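You operate a simulated robot arm through the tools that you are given. There is no shell and no other tool. Be economical: measure what you need, move in short steps, check, and stop when the job is done.

You are at the controls of a simulated robot arm. One attempt, no reset.

JOB
Turn off the grey plate, let it cool, and switch off all three sockets.
Fine: both knobs to 0; wait till its red lamp is dark; leave the hot block and the blue plate's knobs.

Only the result counts: the job must be done as asked and must still hold three seconds after the hand-in. Knocking over, shifting, dropping, spilling or breaking anything else fails it.

ROBOT AND FRAMES
A 6-joint arm with a two-finger parallel gripper, fixed in place. Base frame: the origin is at the foot of the arm, x ahead of it, y to its left, z up. Units: m, degrees, N and s.
Its first joint turns from -66.0 to 66.0 degrees. Payload 1.57 kg.
Tool frame: the origin (TCP) lies between the finger pads and is the grasp point; the fingertips stand 0.03 m ahead of it; z points along the fingers, y is the line along which they close. The gripper opens to 0.08 m. The fingers are 0.017 m wide and 0.012 m thick; the gripper's body (0.04 by 0.082 m) begins 0.08 m behind the TCP.
Orientation is that of the tool frame in the base frame, as [roll, pitch, yaw] about the fixed x, y, z axes, in that order (R = Rz(yaw) Ry(pitch) Rx(roll)). With the fingers straight down and closing along the base's y, the tool's x points along the base's -x, its y along +y and its z along -z.

CONTROLS
- The arm moves only by the tool send_rows. Its argument "rows" is a list that holds one entry, the list of rows, each a list of 7 numbers: the turn, a rotation vector about the tool's x, y, z in degrees, then the shift along the tool's x, y, z in m, then the gripper command, from -1 (shut) to 1 (fully open), values between in proportion. In form: [[[rx, ry, rz, x, y, z, fingers], ...]]. A call has 1 to 12 rows; each row shifts and turns the commanded pose from where the row before left it, along the tool's axes as they then stand. Rows are played at 5 a second. More than 0.05 m and 8.6 degrees between two rows, or a gripper value outside its range, and nothing of the call is played. Where a pose cannot be reached the arm comes as near as it can. A force on the tool above 40 N (or 10 N above the force at the start of the call, whichever is more), or a blocked arm, ends the call early, and 0.2 s more pass. The fingers move at their own pace (about 0.153 m/s each) and stop on an object; they squeeze with about 32 N. The grip force told is the motor's: it shows also when the fingers shut on nothing. Time passes only in rows, and 0.2 s behind the last, so rows that do not move let the fingers close. It gives the time, the measured TCP pose, the force on the tool (base axes), the opening and the grip force at its end, in the units of the frame above (readings bear some noise), and new pictures: "pictures" is both (left out), scene, wrist or none.
- Cameras (640 x 400 px; columns grow to the right, rows downward): "scene" is fixed at [0.0667, -0.3445, 0.4232]; the picture's right is [0.58, -0.81, 0.00], its down [-0.54, -0.39, -0.74] and it looks along [0.60, 0.43, -0.67] (base axes); focal length 214 px, centre (320, 200). "wrist" rides on the gripper at [-0.032, 0, -0.078] in the tool frame; the picture's right is [0.00, -1.00, 0.00], its down [0.97, 0.00, -0.24] and it looks along [0.24, 0.00, 0.97] (tool axes); focal length 218 px, centre (320, 200). There is no depth. A picture from a camera that has moved, and an enlarged one, comes with that camera's place and axes in the base frame and with its lens. The place of the scene camera against the robot may be out by one fixed shift of up to 0.018 m in any direction.
- inspect(camera, box): a new picture of the part [left, top, right, bottom] of that camera's present view, enlarged. The clock stands still meanwhile.
- job_done(): hands the job in; it is judged then, once.

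Go step by step. Nothing tells you positions but the pictures and the camera data: compare them with the known pose of the tool, close in by small moves and look again before you grip or let go. The budget is 120 turns and 170 pictures, counting those below and the enlarged ones. Unless the task says otherwise, let go and move clear before handing in, and close with one line.

The tools are called after "Emit:" as a command line: name --argument value ..., lists and objects as JSON in quotes. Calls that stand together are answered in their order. send_rows: Moves the arm, as the interface text tells. Its arguments: {"type":"object","properties":{"rows":{"type":"array","items":{"type":"array","items":{"type":"array","items":{"type":"number"}}}},"pictures":{"type":"string","enum":["both","scene","wrist","none"]}},"required":["rows"]} The other tools are called the same way: inspect (camera, box) takes an enlarged picture of a part of a camera's view; job_done () hands the job in.

At the start:

```text
time_s: 0.0
tcp_pos: [0.2032, -0.1065, 0.2932]
ee_rot: [180.0, 0.0, -179.9]
ft_force: [0.3, -0.3, 0.5]
finger_gap: 0.0797
grip_force: 0.0
```

scene: 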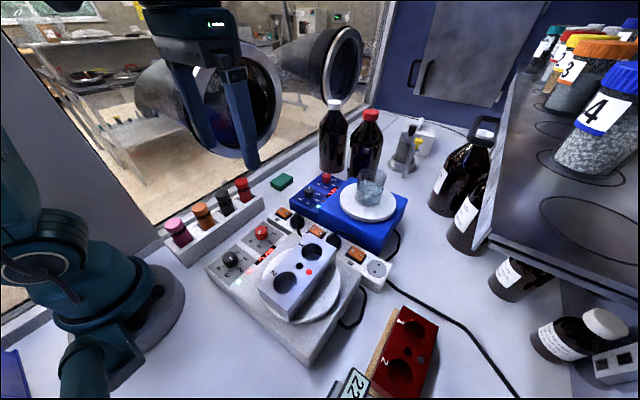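
wrist: 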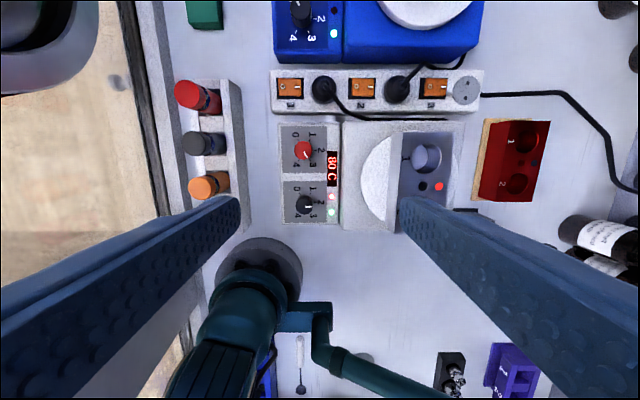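

The grey plate, with a red and a black knob, sits in front of a three-switch socket strip, and the blue plate is behind the strip. I'll enlarge the views to read the knobs, lamps and switches.

Emit:
inspect --camera "wrist" --box '[260, 110, 380, 235]'

Emit:
inspect --camera "wrist" --box '[260, 60, 500, 125]'

Emit:
inspect --camera "scene" --box '[200, 180, 400, 320]'

```text
3.20 times, centred on (320, 172) of wrist
camera zoom: at [0.2348, -0.1069, 0.3705], right [0.0, -1.0, 0.0], down [-0.97, 0.0, 0.24], along [-0.24, 0.0, -0.97], focal length 698 px, centre (320, 288)
```

zoom: 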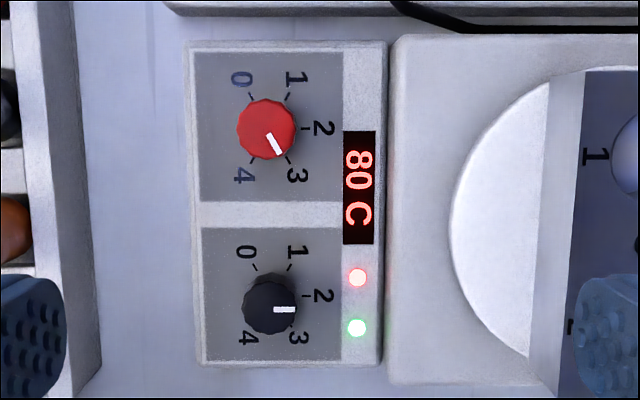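

```text
2.67 times, centred on (380, 92) of wrist
camera zoom: at [0.2348, -0.1069, 0.3705], right [0.0, -1.0, 0.0], down [-0.97, 0.0, 0.24], along [-0.24, 0.0, -0.97], focal length 582 px, centre (160, 487)
```

zoom: 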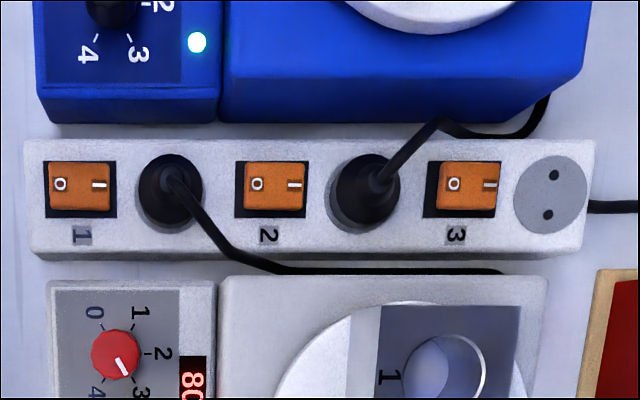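

```text
2.86 times, centred on (300, 250) of scene
camera zoom: at [0.0667, -0.3445, 0.4232], right [0.58, -0.81, 0.0], down [-0.54, -0.39, -0.74], along [0.6, 0.43, -0.67], focal length 613 px, centre (377, 57)
```

zoom: 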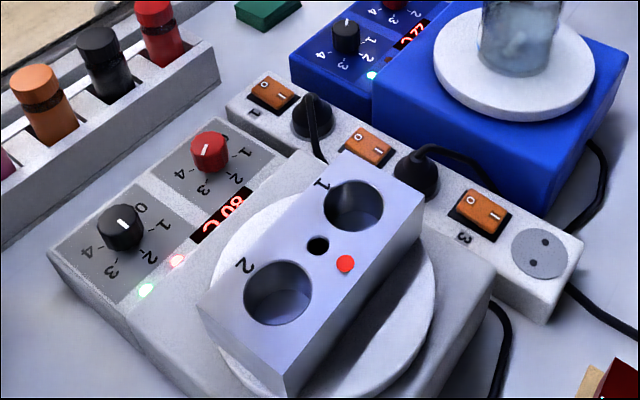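

I need accurate heights, so I'll move above the red knob (about x 0.229, y -0.087). A second wrist view from there will let me triangulate.

Emit:
send_rows --rows '[[[0, 0, 0, -0.013, 0.01, 0.025, 1], [0, 0, 0, -0.013, 0.0095, 0.025, 1], [0, 0, 0, 0, 0, 0, 1]]]'

```text
time_s: 0.8
tcp_pos: [0.2292, -0.0857, 0.2428]
ee_rot: [-180.0, 0.0, 179.9]
ft_force: [-0.1, 0.3, -0.5]
finger_gap: 0.0801
grip_force: 0.0
camera wrist: at [0.2614, -0.0858, 0.3212], right [0.0, -1.0, 0.0], down [-0.97, 0.0, 0.24], along [-0.24, 0.0, -0.97], focal length 218 px, centre (320, 200)
```

scene: 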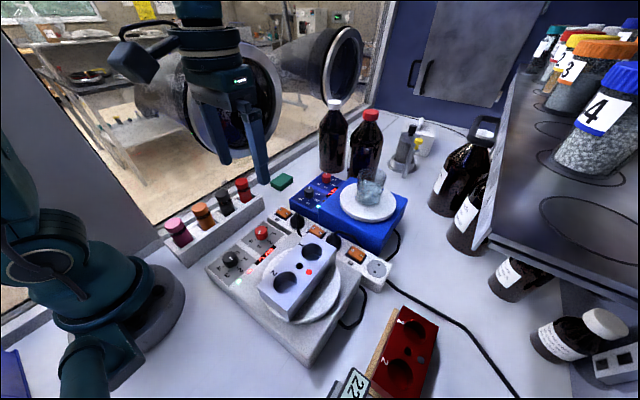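
wrist: 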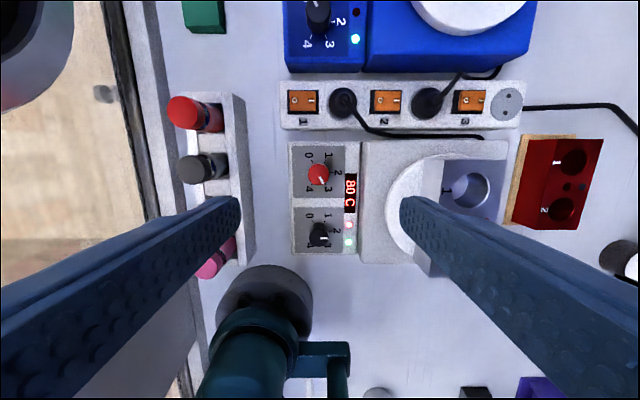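

Emit:
inspect --camera "wrist" --box '[270, 130, 430, 230]'

Emit:
inspect --camera "wrist" --box '[270, 60, 430, 160]'

Emit:
inspect --camera "wrist" --box '[400, 60, 560, 160]'

```text
4.00 times, centred on (350, 180) of wrist
camera zoom: at [0.2614, -0.0858, 0.3212], right [0.0, -1.0, 0.0], down [-0.97, 0.0, 0.24], along [-0.24, 0.0, -0.97], focal length 873 px, centre (200, 280)
```

zoom: 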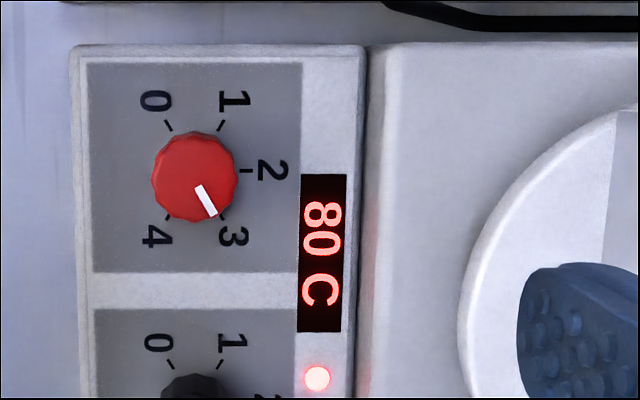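

```text
4.00 times, centred on (350, 110) of wrist
camera zoom: at [0.2614, -0.0858, 0.3212], right [0.0, -1.0, 0.0], down [-0.97, 0.0, 0.24], along [-0.24, 0.0, -0.97], focal length 873 px, centre (200, 560)
```

zoom: 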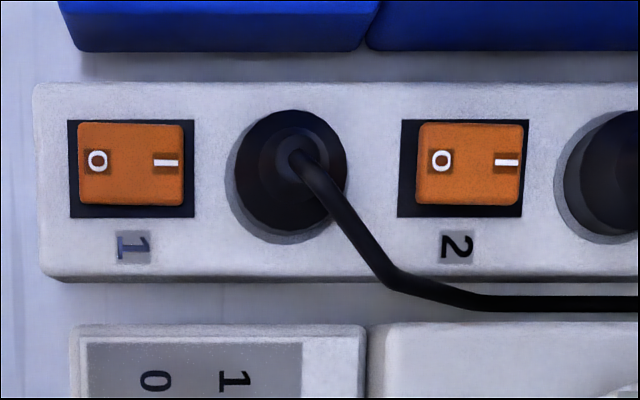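

```text
4.00 times, centred on (480, 110) of wrist
camera zoom: at [0.2614, -0.0858, 0.3212], right [0.0, -1.0, 0.0], down [-0.97, 0.0, 0.24], along [-0.24, 0.0, -0.97], focal length 873 px, centre (-320, 560)
```

zoom: 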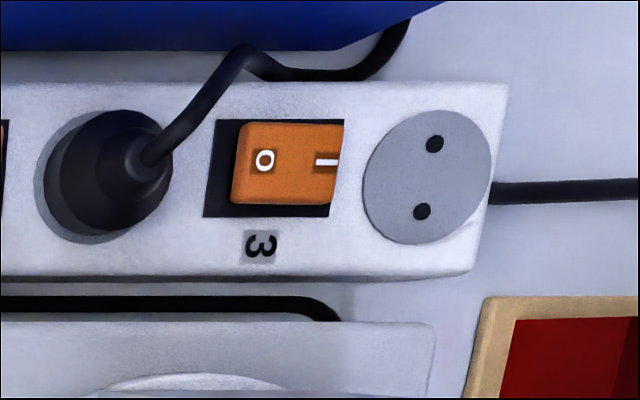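

The triangulation baseline is still short, so I'll narrow the fingers and descend above the red knob for a better height.

Emit:
send_rows --rows '[[[0, 0, 0, 0, 0, 0.03, 0], [0, 0, 0, 0, 0, 0.03, 0], [0, 0, 0, 0, 0, 0.0, 0]]]'

Emit:
inspect --camera "wrist" --box '[240, 80, 400, 180]'

```text
time_s: 1.6
tcp_pos: [0.2289, -0.0861, 0.1827]
ee_rot: [179.9, 0.0, 180.0]
ft_force: [0.1, 0.8, 0.0]
finger_gap: 0.04
grip_force: 0.0
camera wrist: at [0.2614, -0.0864, 0.26], right [0.0, -1.0, 0.0], down [-0.97, 0.0, 0.24], along [-0.24, 0.0, -0.97], focal length 218 px, centre (320, 200)
```

scene: 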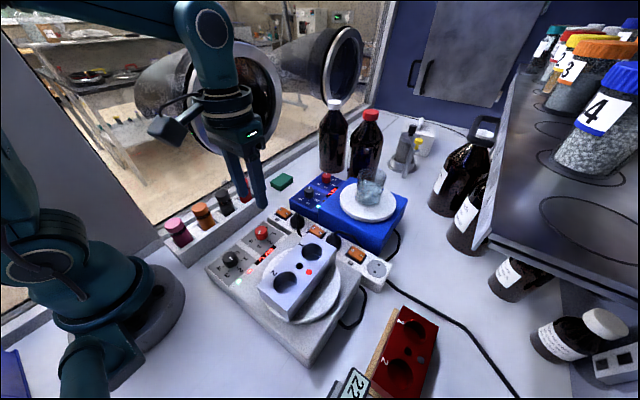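
wrist: 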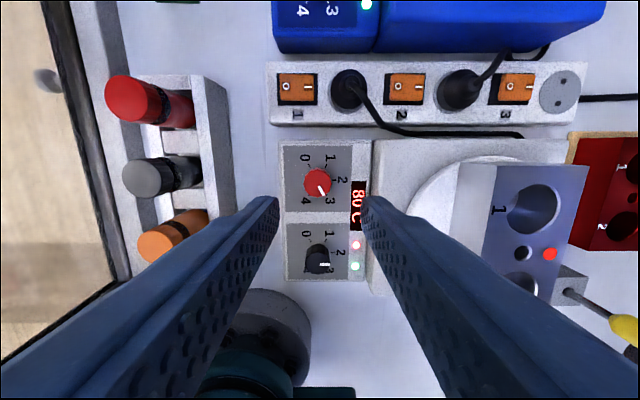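

```text
4.00 times, centred on (320, 130) of wrist
camera zoom: at [0.2614, -0.0864, 0.26], right [0.0, -1.0, 0.0], down [-0.97, 0.0, 0.24], along [-0.24, 0.0, -0.97], focal length 873 px, centre (320, 480)
```

zoom: 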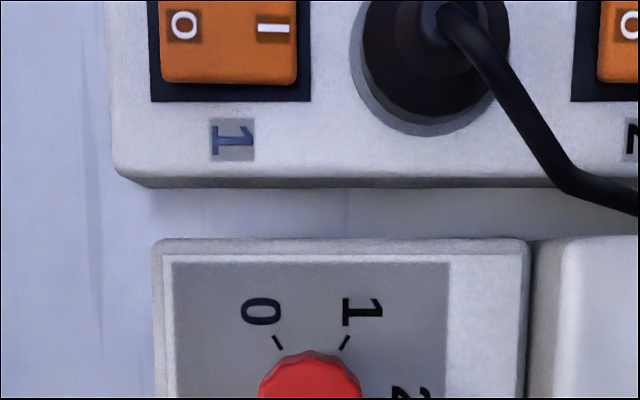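

Several triangulations put the knob tops near z 0.07, lower than the stated surface height would suggest. The red knob is near (0.230, -0.0845). I'll step down and check as I go.

Emit:
send_rows --rows '[[[0, 0, 0, -0.001, 0.0015, 0.025, 0], [0, 0, 0, 0, 0, 0.025, 0], [0, 0, 0, 0, 0, 0.0, 0]]]'

Emit:
inspect --camera "scene" --box '[180, 160, 340, 260]'

```text
time_s: 2.4
tcp_pos: [0.2308, -0.0867, 0.1338]
ee_rot: [-179.9, -0.1, -179.9]
ft_force: [-0.6, 0.3, 0.2]
finger_gap: 0.0398
grip_force: 0.1
camera wrist: at [0.2617, -0.0862, 0.2109], right [0.0, -1.0, 0.0], down [-0.97, 0.0, 0.24], along [-0.24, 0.0, -0.97], focal length 218 px, centre (320, 200)
```

scene: 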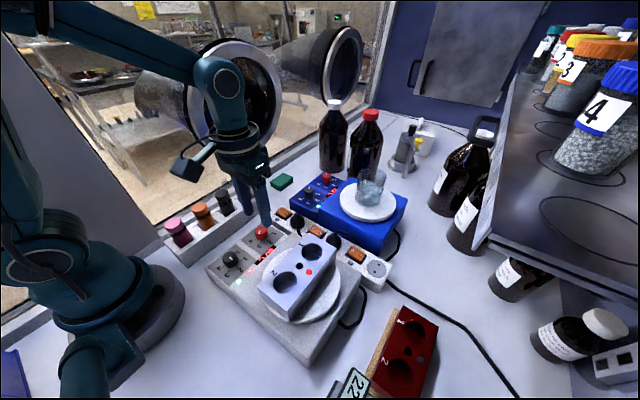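
wrist: 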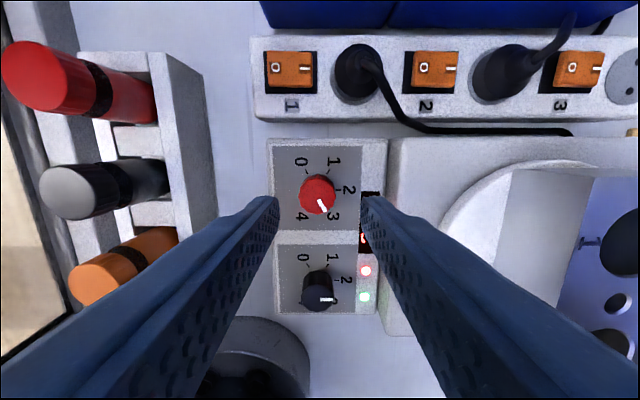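

```text
4.00 times, centred on (260, 210) of scene
camera zoom: at [0.0667, -0.3445, 0.4232], right [0.58, -0.81, 0.0], down [-0.54, -0.39, -0.74], along [0.6, 0.43, -0.67], focal length 858 px, centre (560, 160)
```

zoom: 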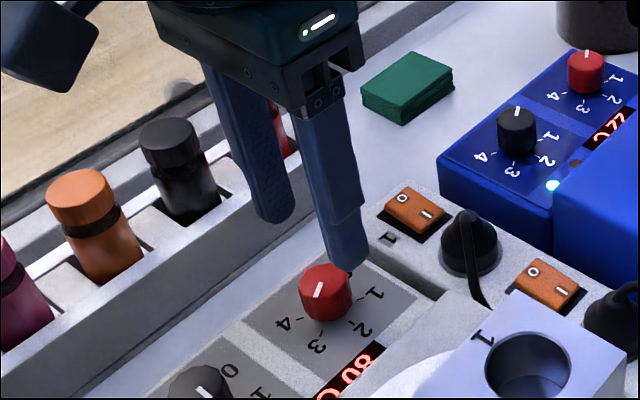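

The knob top is at about z 0.069 and the fingertips are at 0.104. I'll go down another 0.035 and look again.

Emit:
send_rows --rows '[[[0, 0, 0, 0, 0.0015, 0.018, 0], [0, 0, 0, 0, 0, 0.017, 0], [0, 0, 0, 0, 0, 0.0, 0]]]'

Emit:
inspect --camera "scene" --box '[180, 180, 340, 280]'

Emit:
inspect --camera "wrist" --box '[240, 130, 400, 230]'

```text
time_s: 3.2
tcp_pos: [0.2299, -0.0835, 0.0972]
ee_rot: [180.0, 0.0, 180.0]
ft_force: [-0.3, -0.5, 0.0]
finger_gap: 0.0403
grip_force: 0.0
camera wrist: at [0.262, -0.0845, 0.1753], right [0.0, -1.0, 0.0], down [-0.97, 0.0, 0.24], along [-0.24, 0.0, -0.97], focal length 218 px, centre (320, 200)
```

scene: 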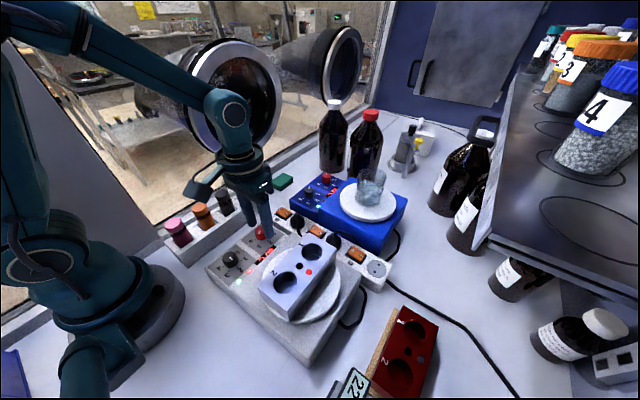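
wrist: 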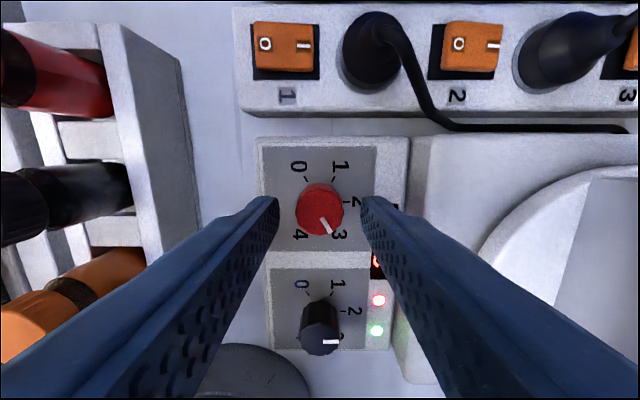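

```text
4.00 times, centred on (260, 230) of scene
camera zoom: at [0.0667, -0.3445, 0.4232], right [0.58, -0.81, 0.0], down [-0.54, -0.39, -0.74], along [0.6, 0.43, -0.67], focal length 858 px, centre (560, 80)
```

zoom: 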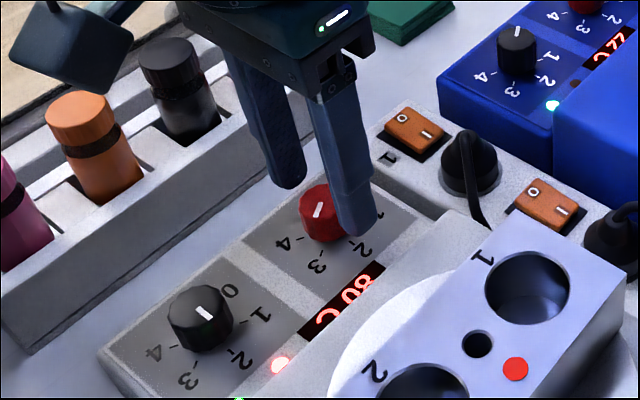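

```text
4.00 times, centred on (320, 180) of wrist
camera zoom: at [0.262, -0.0845, 0.1753], right [0.0, -1.0, 0.0], down [-0.97, 0.0, 0.24], along [-0.24, 0.0, -0.97], focal length 873 px, centre (320, 280)
```

zoom: 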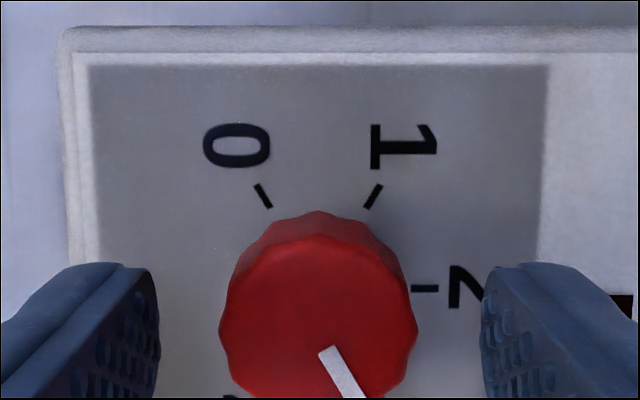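

The fingers straddle the red knob and are well centred. I'll lower 0.011 m and close on it.

Emit:
send_rows --rows '[[[0, 0, 0, 0, 0, 0.006, 0], [0, 0, 0, 0, 0, 0.005, 0], [0, 0, 0, 0, 0, 0, 0], [0, 0, 0, 0, 0, 0, -1], [0, 0, 0, 0, 0, 0, -1]]]'

Emit:
inspect --camera "scene" --box '[180, 180, 340, 280]'

```text
time_s: 4.4
tcp_pos: [0.2308, -0.0839, 0.0871]
ee_rot: [-179.9, 0.1, -179.9]
ft_force: [2.4, 2.7, -4.8]
finger_gap: 0.0246
grip_force: 36.3
camera wrist: at [0.2622, -0.0842, 0.1647], right [0.0, -1.0, 0.0], down [-0.97, 0.0, 0.24], along [-0.24, 0.0, -0.97], focal length 218 px, centre (320, 200)
```

scene: 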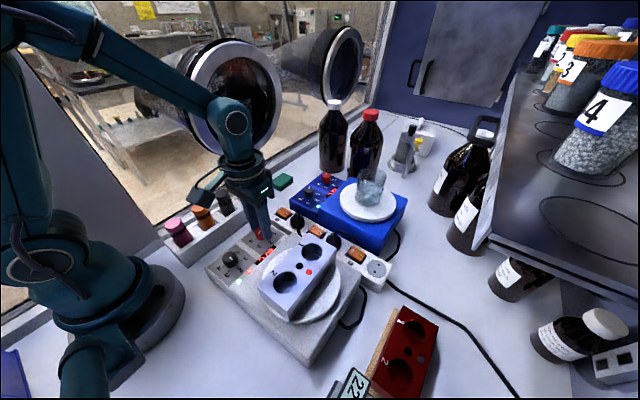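
wrist: 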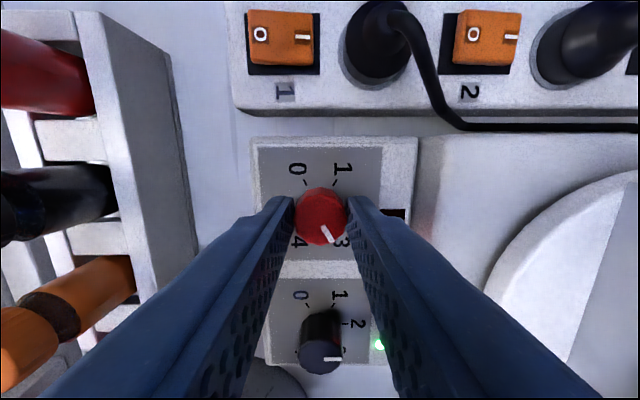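

```text
4.00 times, centred on (260, 230) of scene
camera zoom: at [0.0667, -0.3445, 0.4232], right [0.58, -0.81, 0.0], down [-0.54, -0.39, -0.74], along [0.6, 0.43, -0.67], focal length 858 px, centre (560, 80)
```

zoom: 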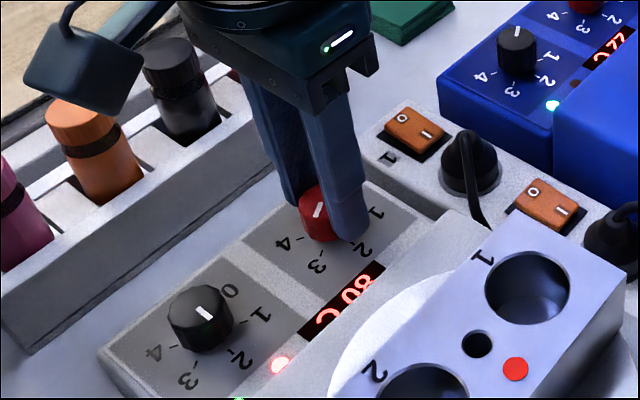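

The knob is gripped (0.0246 m). It must turn counter-clockwise from above, from 3 to 0, so I'll start with 40° and check.

Emit:
send_rows --rows '[[[0, 0, -8, 0, 0, 0, -1], [0, 0, -8, 0, 0, 0, -1], [0, 0, -8, 0, 0, 0, -1], [0, 0, -8, 0, 0, 0, -1], [0, 0, -8, 0, 0, 0, -1], [0, 0, 0, 0, 0, 0, -1]]]'

Emit:
inspect --camera "scene" --box '[180, 180, 340, 280]'

```text
time_s: 5.8
tcp_pos: [0.2287, -0.0825, 0.0865]
ee_rot: [179.8, 0.2, -140.1]
ft_force: [3.1, 28.8, -0.3]
finger_gap: 0.0248
grip_force: 36.6
camera wrist: at [0.2544, -0.0633, 0.1648], right [0.64, -0.77, 0.0], down [-0.74, -0.62, 0.24], along [-0.18, -0.15, -0.97], focal length 218 px, centre (320, 200)
```

scene: 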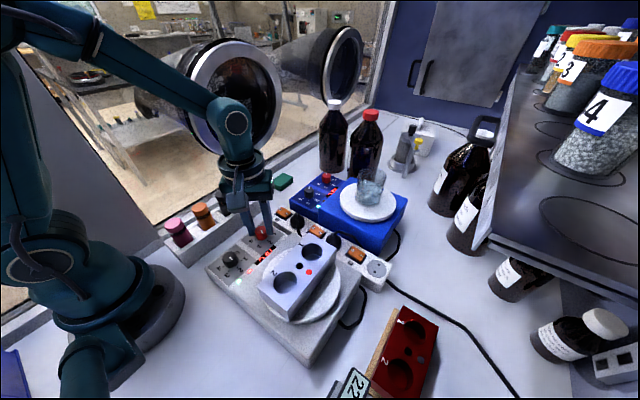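
wrist: 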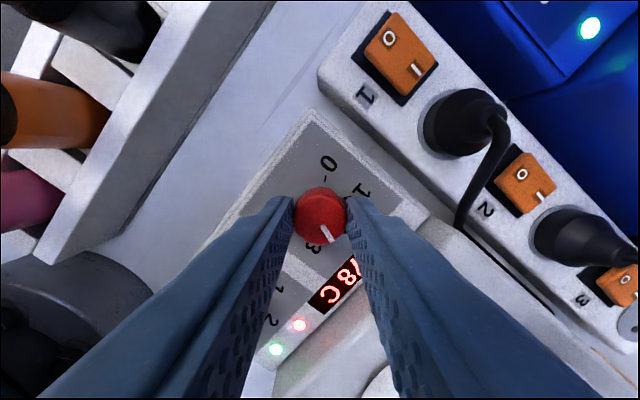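

```text
4.00 times, centred on (260, 230) of scene
camera zoom: at [0.0667, -0.3444, 0.4232], right [0.58, -0.81, 0.0], down [-0.54, -0.39, -0.74], along [0.6, 0.43, -0.67], focal length 858 px, centre (560, 80)
```

zoom: 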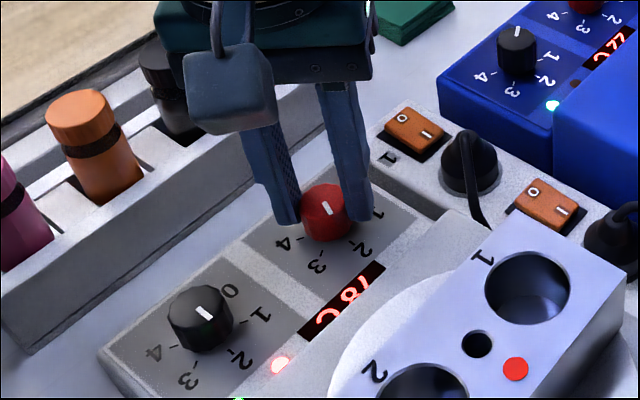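

The pointer turned with the gripper, but the side force shows the knob axis is about 3 mm nearer the base in x, at about (0.227, -0.084). I'll re-centre by that amount and check the force.

Emit:
send_rows --rows '[[[0, 0, 0, 0.0025, 0.0021, 0, -1], [0, 0, 0, 0, 0, 0, -1]]]' --pictures "none"

```text
time_s: 6.4
tcp_pos: [0.2277, -0.0836, 0.0871]
ee_rot: [-179.8, 0.3, -140.1]
ft_force: [7.8, 13.1, 0.3]
finger_gap: 0.0244
grip_force: 35.8
```

Emit:
send_rows --rows '[[[0, 0, -8, 0, 0, 0, -1], [0, 0, -8, 0, 0, 0, -1], [0, 0, -8, 0, 0, 0, -1], [0, 0, -8, 0, 0, 0, -1], [0, 0, -8, 0, 0, 0, -1], [0, 0, 0, 0, 0, 0, -1]]]'

Emit:
inspect --camera "scene" --box '[180, 180, 340, 280]'

```text
time_s: 7.8
tcp_pos: [0.2292, -0.0853, 0.0875]
ee_rot: [-179.5, -0.1, -99.8]
ft_force: [23.7, -17.8, -23.9]
finger_gap: 0.0244
grip_force: 36.4
camera wrist: at [0.2334, -0.0536, 0.1647], right [0.99, -0.17, 0.01], down [-0.17, -0.96, 0.24], along [-0.03, -0.24, -0.97], focal length 218 px, centre (320, 200)
```

scene: 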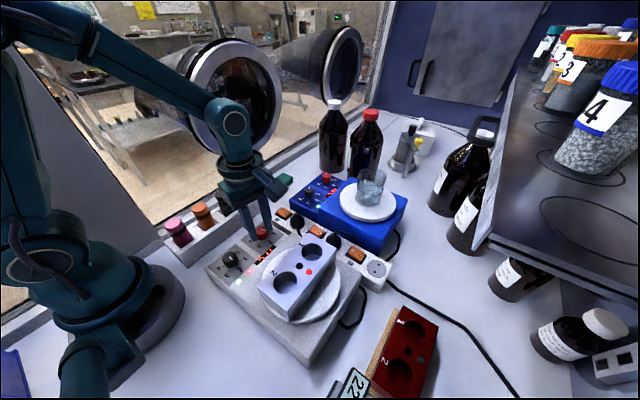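
wrist: 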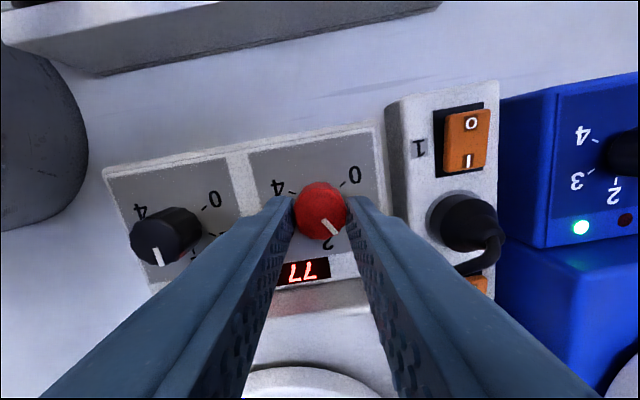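

```text
4.00 times, centred on (260, 230) of scene
camera zoom: at [0.0667, -0.3445, 0.4232], right [0.58, -0.81, 0.0], down [-0.54, -0.39, -0.74], along [0.6, 0.43, -0.67], focal length 858 px, centre (560, 80)
```

zoom: 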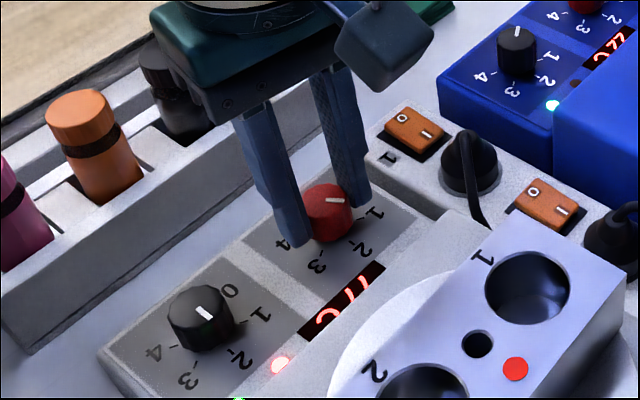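

The knob has turned 80° and points just past 2, towards 1. Side force has built up, so I'll open the fingers, relax and look at the centring.

Emit:
send_rows --rows '[[[0, 0, 0, 0, 0, 0, 0], [0, 0, 0, 0, 0, 0, 0]]]' --pictures "none"

Emit:
inspect --camera "wrist" --box '[240, 150, 400, 250]'

```text
time_s: 8.4
tcp_pos: [0.2254, -0.084, 0.0863]
ee_rot: [179.8, -0.1, -100.0]
ft_force: [0.0, -0.1, -0.3]
finger_gap: 0.0398
grip_force: 0.1
```

```text
4.00 times, centred on (320, 200) of wrist
camera zoom: at [0.2321, -0.0528, 0.1647], right [0.98, -0.17, 0.0], down [-0.17, -0.96, 0.24], along [-0.04, -0.24, -0.97], focal length 873 px, centre (320, 200)
```

zoom: 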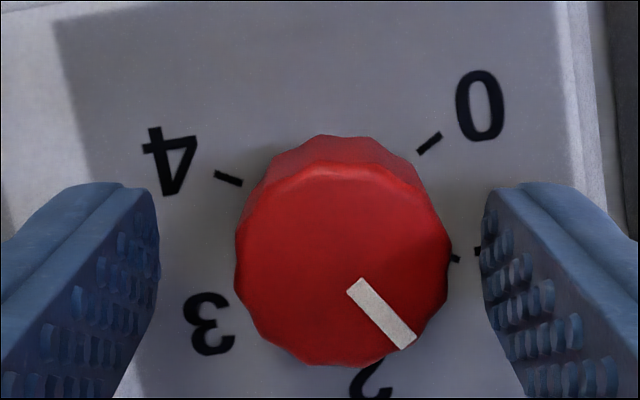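

The knob centre is 2.5 mm off along the closing line, so the axis is at (0.228, -0.084). I'll shift onto it, rotate the open gripper back 88°, and look.

Emit:
send_rows --rows '[[[0, 0, 8, 0, -0.0025, 0, 0], [0, 0, 8, 0, 0, 0, 0], [0, 0, 8, 0, 0, 0, 0], [0, 0, 8, 0, 0, 0, 0], [0, 0, 8, 0, 0, 0, 0], [0, 0, 8, 0, 0, 0, 0], [0, 0, 8, 0, 0, 0, 0], [0, 0, 8, 0, 0, 0, 0], [0, 0, 8, 0, 0, 0, 0], [0, 0, 8, 0, 0, 0, 0], [0, 0, 8, 0, 0, 0, 0], [0, 0, 0, 0, 0, 0, 0]]]' --pictures "none"

Emit:
inspect --camera "wrist" --box '[240, 150, 400, 250]'

```text
time_s: 11.0
tcp_pos: [0.2292, -0.085, 0.0874]
ee_rot: [179.9, 0.1, 171.9]
ft_force: [0.5, 0.0, 0.7]
finger_gap: 0.04
grip_force: 0.0
```

```text
4.00 times, centred on (320, 200) of wrist
camera zoom: at [0.2604, -0.0894, 0.165], right [-0.14, -0.99, 0.0], down [-0.96, 0.14, 0.24], along [-0.24, 0.03, -0.97], focal length 873 px, centre (320, 200)
```

zoom: 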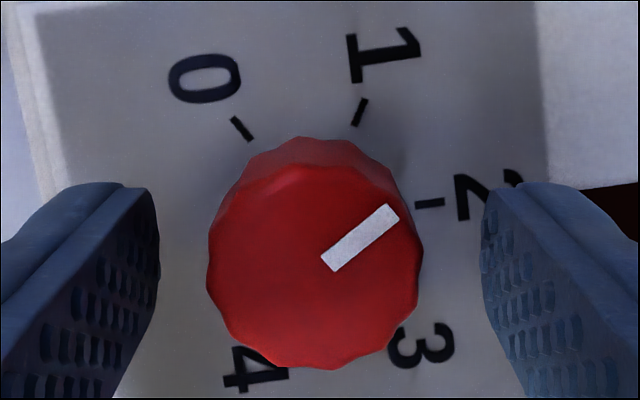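

Nearly centred (0.8 mm off). I'll nudge, grip, and turn 48° first, then check the forces.

Emit:
send_rows --rows '[[[0, 0, 0, 0, 0.0008, 0, 0], [0, 0, 0, 0, 0, 0, -1], [0, 0, 0, 0, 0, 0, -1], [0, 0, -8, 0, 0, 0, -1], [0, 0, -8, 0, 0, 0, -1], [0, 0, -8, 0, 0, 0, -1], [0, 0, -8, 0, 0, 0, -1], [0, 0, -8, 0, 0, 0, -1], [0, 0, -8, 0, 0, 0, -1], [0, 0, 0, 0, 0, 0, -1]]]' --pictures "none"

```text
time_s: 13.2
tcp_pos: [0.2293, -0.0841, 0.0876]
ee_rot: [179.9, 0.0, -139.9]
ft_force: [-8.1, -8.9, 13.2]
finger_gap: 0.0243
grip_force: 35.6
```

Emit:
send_rows --rows '[[[0, 0, -8, 0, 0, 0, -1], [0, 0, -8, 0, 0, 0, -1], [0, 0, -8, 0, 0, 0, -1], [0, 0, -8, 0, 0, 0, -1], [0, 0, -8, 0, 0, 0, -1], [0, 0, -5, 0, 0, 0, -1], [0, 0, 0, 0, 0, 0, -1]]]' --pictures "wrist"

Emit:
inspect --camera "scene" --box '[180, 180, 340, 280]'

```text
time_s: 14.8
tcp_pos: [0.229, -0.0826, 0.0865]
ee_rot: [180.0, 0.1, -95.0]
ft_force: [-3.2, 4.4, -2.4]
finger_gap: 0.0244
grip_force: 36.1
camera wrist: at [0.2318, -0.0516, 0.1647], right [1.0, -0.09, 0.0], down [-0.08, -0.97, 0.24], along [-0.02, -0.24, -0.97], focal length 218 px, centre (320, 200)
```

wrist: 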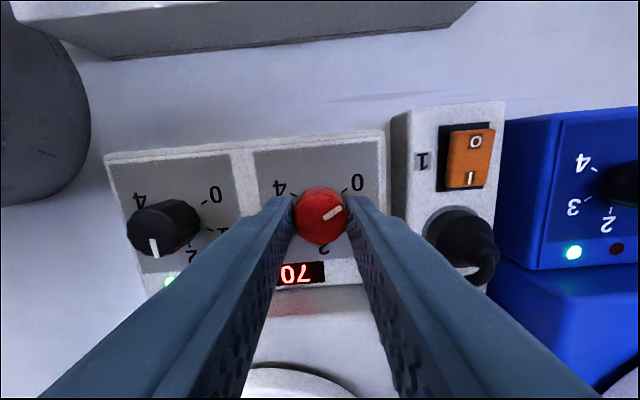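

```text
4.00 times, centred on (260, 230) of scene
camera zoom: at [0.0667, -0.3445, 0.4232], right [0.58, -0.81, 0.0], down [-0.54, -0.39, -0.74], along [0.6, 0.43, -0.67], focal length 858 px, centre (560, 80)
```

zoom: 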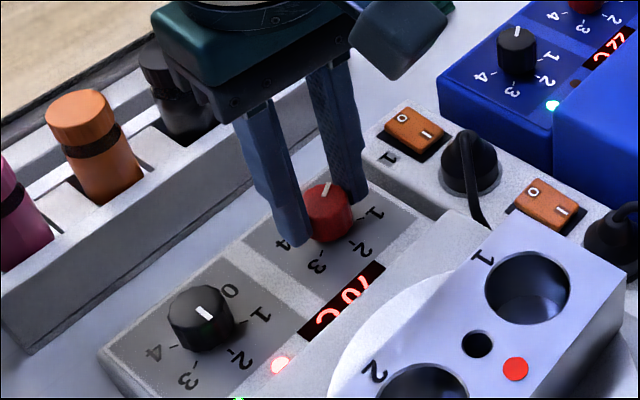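

Emit:
send_rows --rows '[[[0, 0, 0, 0, 0, 0, 0], [0, 0, 0, 0, 0, 0, 0]]]' --pictures "none"

Emit:
inspect --camera "wrist" --box '[240, 150, 400, 250]'

Emit:
inspect --camera "scene" --box '[200, 190, 300, 260]'

```text
time_s: 15.4
tcp_pos: [0.2282, -0.0834, 0.0868]
ee_rot: [180.0, 0.0, -94.9]
ft_force: [-0.6, 0.0, -0.7]
finger_gap: 0.0399
grip_force: 0.0
```

```text
4.00 times, centred on (320, 200) of wrist
camera zoom: at [0.2319, -0.0521, 0.165], right [1.0, -0.09, 0.0], down [-0.09, -0.97, 0.24], along [-0.02, -0.24, -0.97], focal length 873 px, centre (320, 200)
```

zoom: 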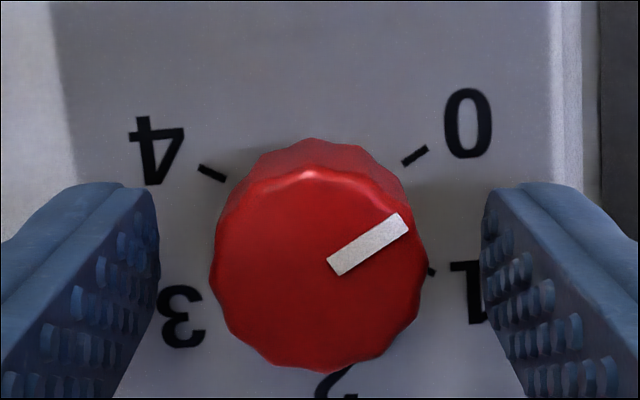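

```text
5.71 times, centred on (250, 225) of scene
camera zoom: at [0.0667, -0.3445, 0.4232], right [0.58, -0.81, 0.0], down [-0.54, -0.39, -0.74], along [0.6, 0.43, -0.67], focal length 1226 px, centre (720, 57)
```

zoom: 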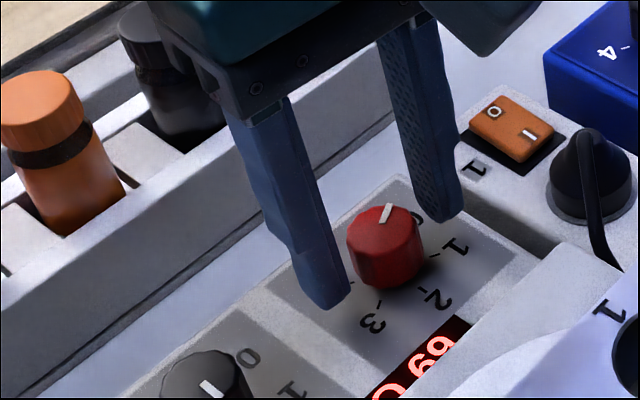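

The red pointer is parallel to the 0 tick, so that knob is at 0. I'll rise, rotate back, and move over the black knob.

Emit:
send_rows --rows '[[[0, 0, 0, 0, 0, -0.03, 0], [0, 0, 8.5, 0, 0, -0.02, 0], [0, 0, 8.5, 0, 0, 0, 0], [0, 0, 8.5, 0, 0, 0, 0], [0, 0, 8.5, 0, 0, 0, 0], [0, 0, 8.5, 0, 0, 0, 0], [0, 0, 8.5, 0, 0, 0, 0], [0, 0, 8.5, 0, 0, 0, 0], [0, 0, 8.5, 0, 0, 0, 0], [0, 0, 8.5, 0, 0, 0, 0], [0, 0, 8.5, 0, 0, 0, 0]]]' --pictures "none"

Emit:
send_rows --rows '[[[0, 0, 0, 0.035, 0, 0, 0], [0, 0, 0, 0.035, 0, 0, 0], [0, 0, 0, 0, 0, 0, 0]]]' --pictures "wrist"

Emit:
inspect --camera "wrist" --box '[240, 120, 400, 220]'

```text
time_s: 17.8
tcp_pos: [0.2281, -0.0828, 0.1372]
ee_rot: [179.9, 0.0, 179.8]
ft_force: [0.5, 0.4, -0.2]
finger_gap: 0.04
grip_force: 0.1
```

```text
time_s: 18.6
tcp_pos: [0.1581, -0.0822, 0.1369]
ee_rot: [-179.9, 0.0, 179.9]
ft_force: [-0.1, -0.8, 0.6]
finger_gap: 0.04
grip_force: 0.1
camera wrist: at [0.1895, -0.0821, 0.2155], right [0.0, -1.0, 0.0], down [-0.97, 0.0, 0.24], along [-0.24, 0.0, -0.97], focal length 218 px, centre (320, 200)
```

wrist: 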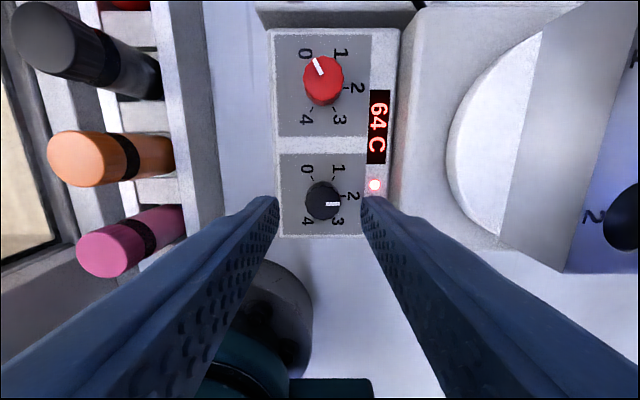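

```text
4.00 times, centred on (320, 170) of wrist
camera zoom: at [0.1895, -0.0821, 0.2155], right [0.0, -1.0, 0.0], down [-0.97, 0.0, 0.24], along [-0.24, 0.0, -0.97], focal length 873 px, centre (320, 320)
```

zoom: 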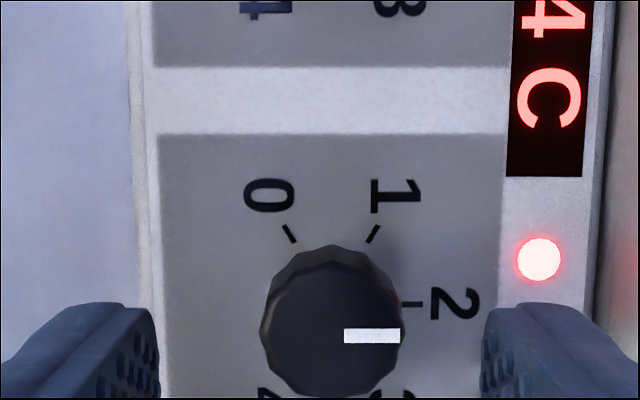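

The black knob is at about (0.152, -0.084), pointing at 2. I'll centre, descend and check alignment before gripping.

Emit:
send_rows --rows '[[[0, 0, 0, 0.006, -0.002, 0.0, 0], [0, 0, 0, 0, 0, 0.025, 0], [0, 0, 0, 0, 0, 0.013, 0], [0, 0, 0, 0, 0, 0.0, 0]]]' --pictures "wrist"

Emit:
inspect --camera "wrist" --box '[240, 150, 400, 250]'

Emit:
inspect --camera "scene" --box '[160, 190, 300, 290]'

```text
time_s: 19.6
tcp_pos: [0.1528, -0.0854, 0.0992]
ee_rot: [180.0, -0.1, 180.0]
ft_force: [0.3, -0.6, -0.1]
finger_gap: 0.0398
grip_force: 0.1
camera wrist: at [0.1846, -0.0858, 0.1767], right [0.0, -1.0, 0.0], down [-0.97, 0.0, 0.24], along [-0.24, 0.0, -0.97], focal length 218 px, centre (320, 200)
```

wrist: 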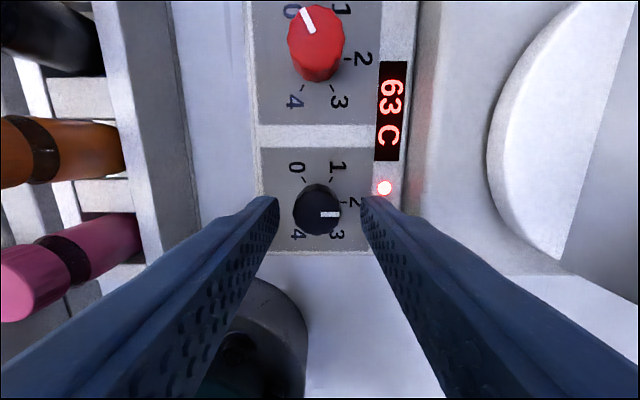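

```text
4.00 times, centred on (320, 200) of wrist
camera zoom: at [0.1846, -0.0858, 0.1767], right [0.0, -1.0, 0.0], down [-0.97, 0.0, 0.24], along [-0.24, 0.0, -0.97], focal length 873 px, centre (320, 200)
```

zoom: 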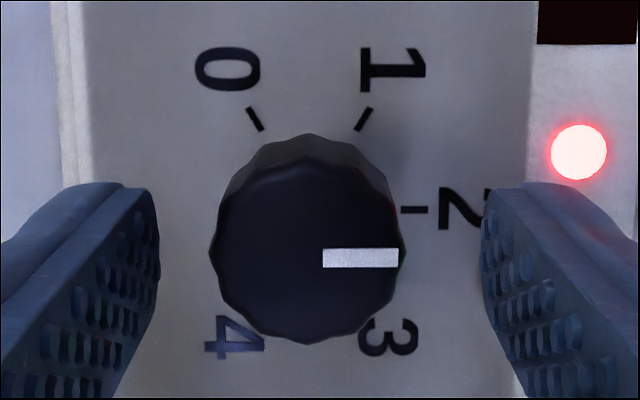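

```text
4.00 times, centred on (230, 240) of scene
camera zoom: at [0.0667, -0.3445, 0.4232], right [0.58, -0.81, 0.0], down [-0.54, -0.39, -0.74], along [0.6, 0.43, -0.67], focal length 858 px, centre (680, 40)
```

zoom: 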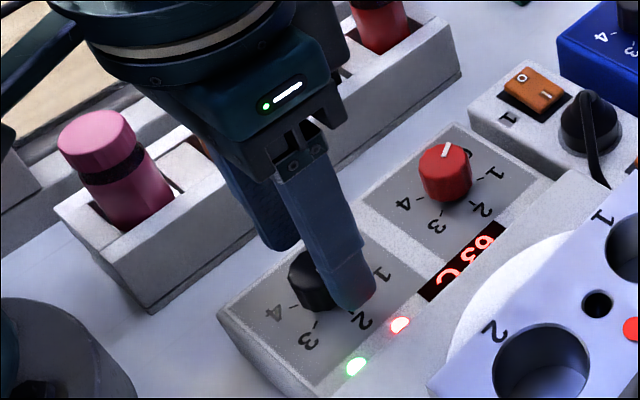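

The black knob sits about 2 mm towards +y and 2 mm towards the base. I'll correct, descend, grip, and turn 60° counter-clockwise.

Emit:
send_rows --rows '[[[0, 0, 0, 0.0022, 0.0022, 0.0, 0], [0, 0, 0, 0, 0, 0.007, 0], [0, 0, 0, 0, 0, 0.005, 0], [0, 0, 0, 0, 0, 0.0, 0], [0, 0, 0, 0, 0, 0.0, -1], [0, 0, 0, 0, 0, 0.0, -1], [0, 0, -8, 0, 0, 0, -1], [0, 0, -8, 0, 0, 0, -1], [0, 0, -8, 0, 0, 0, -1], [0, 0, -8, 0, 0, 0, -1], [0, 0, 0, 0, 0, 0, -1]]]' --pictures "wrist"

```text
time_s: 22.0
tcp_pos: [0.1508, -0.0839, 0.087]
ee_rot: [179.9, -0.1, -148.0]
ft_force: [-4.1, -11.2, -7.5]
finger_gap: 0.0246
grip_force: 35.8
camera wrist: at [0.1782, -0.067, 0.1643], right [0.53, -0.85, 0.0], down [-0.82, -0.52, 0.24], along [-0.2, -0.13, -0.97], focal length 218 px, centre (320, 200)
```

wrist: 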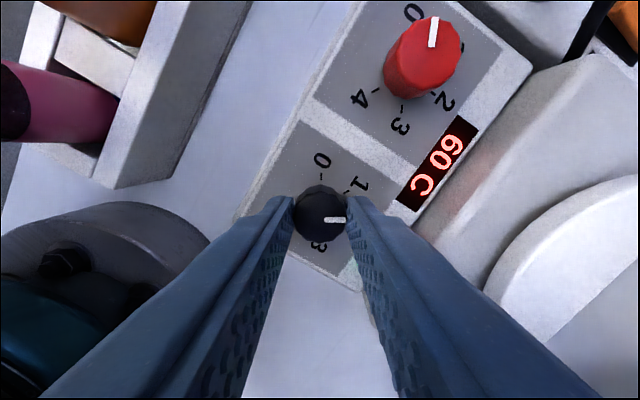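

The black knob is turning with low force. I'll continue another 48°.

Emit:
send_rows --rows '[[[0, 0, -8, 0, 0, 0, -1], [0, 0, -8, 0, 0, 0, -1], [0, 0, -8, 0, 0, 0, -1], [0, 0, -8, 0, 0, 0, -1], [0, 0, -8, 0, 0, 0, -1], [0, 0, -8, 0, 0, 0, -1], [0, 0, 0, 0, 0, 0, -1]]]' --pictures "none"

Emit:
send_rows --rows '[[[0, 0, 0, 0, 0, 0, 0], [0, 0, 0, 0, 0, 0, 0]]]' --pictures "scene"

Emit:
inspect --camera "wrist" --box '[240, 150, 400, 250]'

```text
time_s: 23.6
tcp_pos: [0.151, -0.0841, 0.0876]
ee_rot: [179.9, -0.1, -99.9]
ft_force: [2.9, -11.4, -26.8]
finger_gap: 0.0243
grip_force: 35.9
```

```text
time_s: 24.2
tcp_pos: [0.151, -0.0825, 0.0871]
ee_rot: [180.0, 0.0, -100.0]
ft_force: [-0.1, -0.4, 0.0]
finger_gap: 0.04
grip_force: 0.1
```

scene: 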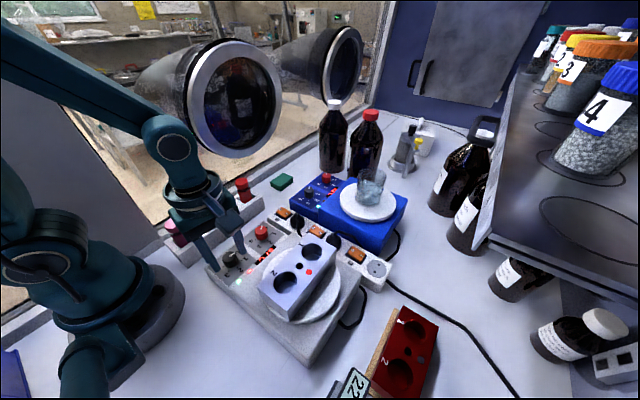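

```text
4.00 times, centred on (320, 200) of wrist
camera zoom: at [0.1565, -0.0521, 0.1648], right [0.98, -0.17, 0.0], down [-0.17, -0.96, 0.24], along [-0.04, -0.24, -0.97], focal length 873 px, centre (320, 200)
```

zoom: 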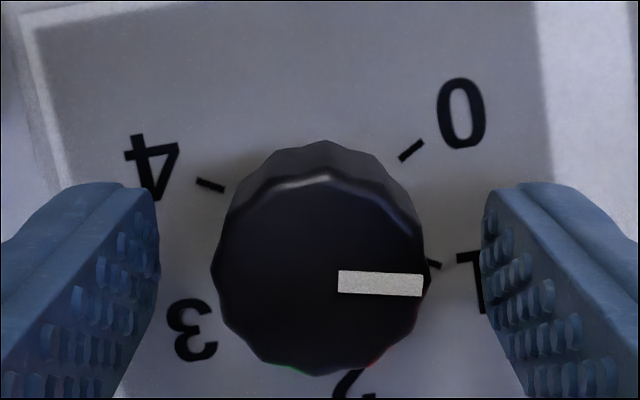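

The black knob needs about 42° more and is well centred. I'll rotate back open, regrip and turn.

Emit:
send_rows --rows '[[[0, 0, 8, 0, 0, 0, 0], [0, 0, 8, 0, 0, 0, 0], [0, 0, 8, 0, 0, 0, 0], [0, 0, 8, 0, 0, 0, 0], [0, 0, 8, 0, 0, 0, 0], [0, 0, 8, 0, 0, 0, 0], [0, 0, 0, 0, 0, 0, 0], [0, 0, 0, 0, 0, 0, -1], [0, 0, 0, 0, 0, 0, -1]]]' --pictures "none"

Emit:
send_rows --rows '[[[0, 0, -8, 0, 0, 0, -1], [0, 0, -8, 0, 0, 0, -1], [0, 0, -8, 0, 0, 0, -1], [0, 0, -8, 0, 0, 0, -1], [0, 0, -8, 0, 0, 0, -1], [0, 0, -2, 0, 0, 0, -1], [0, 0, 0, 0, 0, 0, -1], [0, 0, 0, 0, 0, 0, 0], [0, 0, 0, 0, 0, 0, 0]]]' --pictures "none"

Emit:
inspect --camera "wrist" --box '[240, 150, 400, 250]'

```text
time_s: 26.2
tcp_pos: [0.1508, -0.0836, 0.0856]
ee_rot: [-179.9, 0.0, -148.0]
ft_force: [2.5, -12.0, -9.5]
finger_gap: 0.0245
grip_force: 36.3
```

```text
time_s: 28.2
tcp_pos: [0.1509, -0.0822, 0.0868]
ee_rot: [-179.9, -0.1, -106.2]
ft_force: [0.3, 0.5, -0.1]
finger_gap: 0.0402
grip_force: 0.0
```

```text
4.00 times, centred on (320, 200) of wrist
camera zoom: at [0.1594, -0.0527, 0.1642], right [0.96, -0.28, 0.0], down [-0.27, -0.93, 0.24], along [-0.07, -0.23, -0.97], focal length 873 px, centre (320, 200)
```

zoom: 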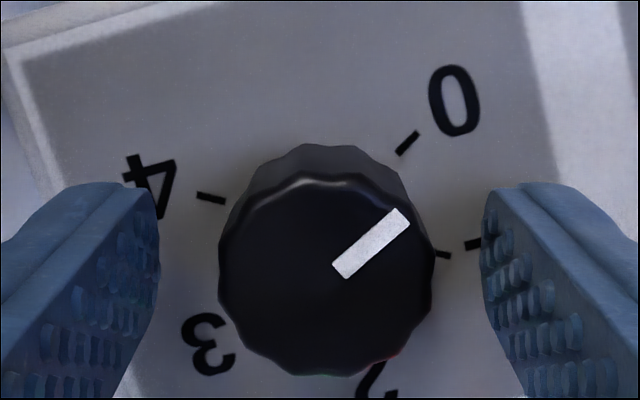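

The pointer is about 6° short of the tick, so I'll regrip here and nudge it 6°.

Emit:
send_rows --rows '[[[0, 0, 0, 0, 0, 0, -1], [0, 0, 0, 0, 0, 0, -1], [0, 0, -6, 0, 0, 0, -1], [0, 0, 0, 0, 0, 0, -1], [0, 0, 0, 0, 0, 0, 0], [0, 0, 0, 0, 0, 0, 0]]]' --pictures "none"

Emit:
inspect --camera "wrist" --box '[240, 150, 400, 250]'

```text
time_s: 29.6
tcp_pos: [0.1499, -0.083, 0.0863]
ee_rot: [180.0, 0.0, -100.0]
ft_force: [-0.5, 0.1, -0.9]
finger_gap: 0.0401
grip_force: 0.0
```

```text
4.00 times, centred on (320, 200) of wrist
camera zoom: at [0.1564, -0.0519, 0.1639], right [0.98, -0.17, 0.0], down [-0.17, -0.96, 0.24], along [-0.04, -0.24, -0.97], focal length 873 px, centre (320, 200)
```

zoom: 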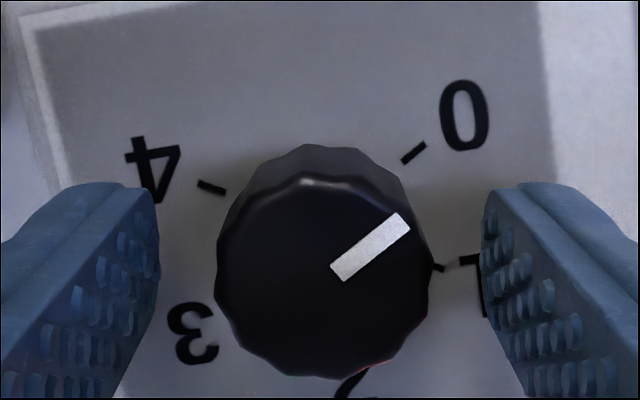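

Both knobs now read 0. I'll rise, rotate back and move towards the sockets while the plate cools.

Emit:
send_rows --rows '[[[0, 0, 0, 0, 0, -0.03, 0], [0, 0, 8, 0, 0, -0.04, 0], [0, 0, 8, 0, 0, -0.04, 0], [0, 0, 8, 0, 0, 0, 0], [0, 0, 8, 0, 0, 0, 0], [0, 0, 8, 0, 0, 0, 0], [0, 0, 8, 0, 0, 0, 0], [0, 0, 8, 0, 0, 0, 0], [0, 0, 8, 0, 0, 0, 0], [0, 0, 8, 0, 0, 0, 0], [0, 0, 8, 0, 0, 0, 0]]]' --pictures "none"

Emit:
send_rows --rows '[[[0, 0, 0, -0.045, 0, 0, -1], [0, 0, 0, -0.045, 0, 0, -1], [0, 0, 0, -0.02, -0.005, 0, -1], [0, 0, 0, 0, 0, 0, -1]]]'

Emit:
inspect --camera "wrist" --box '[220, 100, 620, 350]'

```text
time_s: 32.0
tcp_pos: [0.1512, -0.0844, 0.1971]
ee_rot: [-180.0, 0.1, 179.7]
ft_force: [-0.9, 0.1, -0.2]
finger_gap: 0.0402
grip_force: 0.1
```

```text
time_s: 33.0
tcp_pos: [0.2605, -0.0914, 0.1943]
ee_rot: [-180.0, 0.0, 180.0]
ft_force: [0.2, 0.6, -0.4]
finger_gap: 0.0
grip_force: 21.0
camera wrist: at [0.2925, -0.0912, 0.2726], right [0.0, -1.0, 0.0], down [-0.97, 0.0, 0.24], along [-0.24, 0.0, -0.97], focal length 218 px, centre (320, 200)
```

scene: 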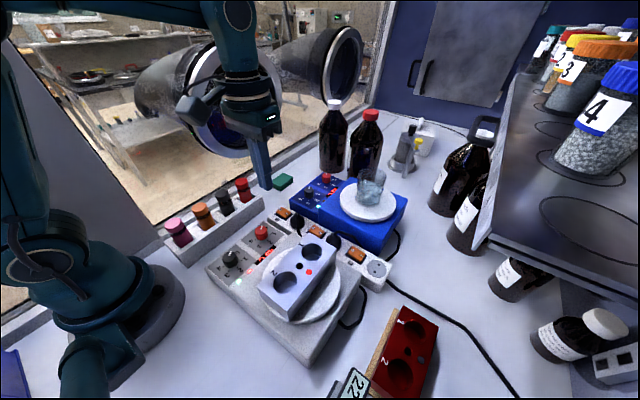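
wrist: 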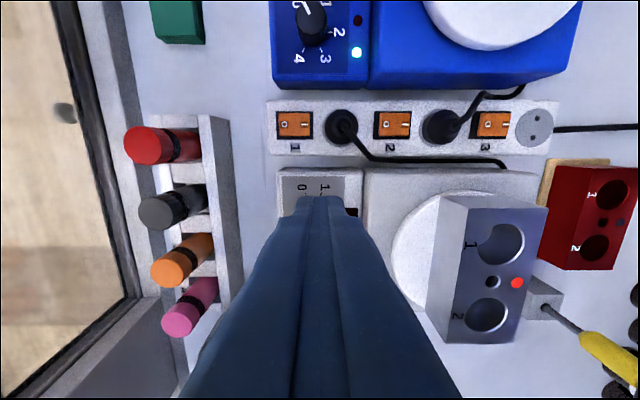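

```text
1.60 times, centred on (420, 225) of wrist
camera zoom: at [0.2925, -0.0912, 0.2726], right [0.0, -1.0, 0.0], down [-0.97, 0.0, 0.24], along [-0.24, 0.0, -0.97], focal length 349 px, centre (160, 160)
```

zoom: 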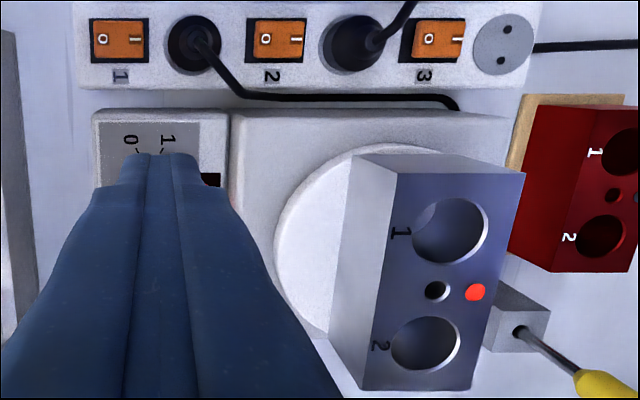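

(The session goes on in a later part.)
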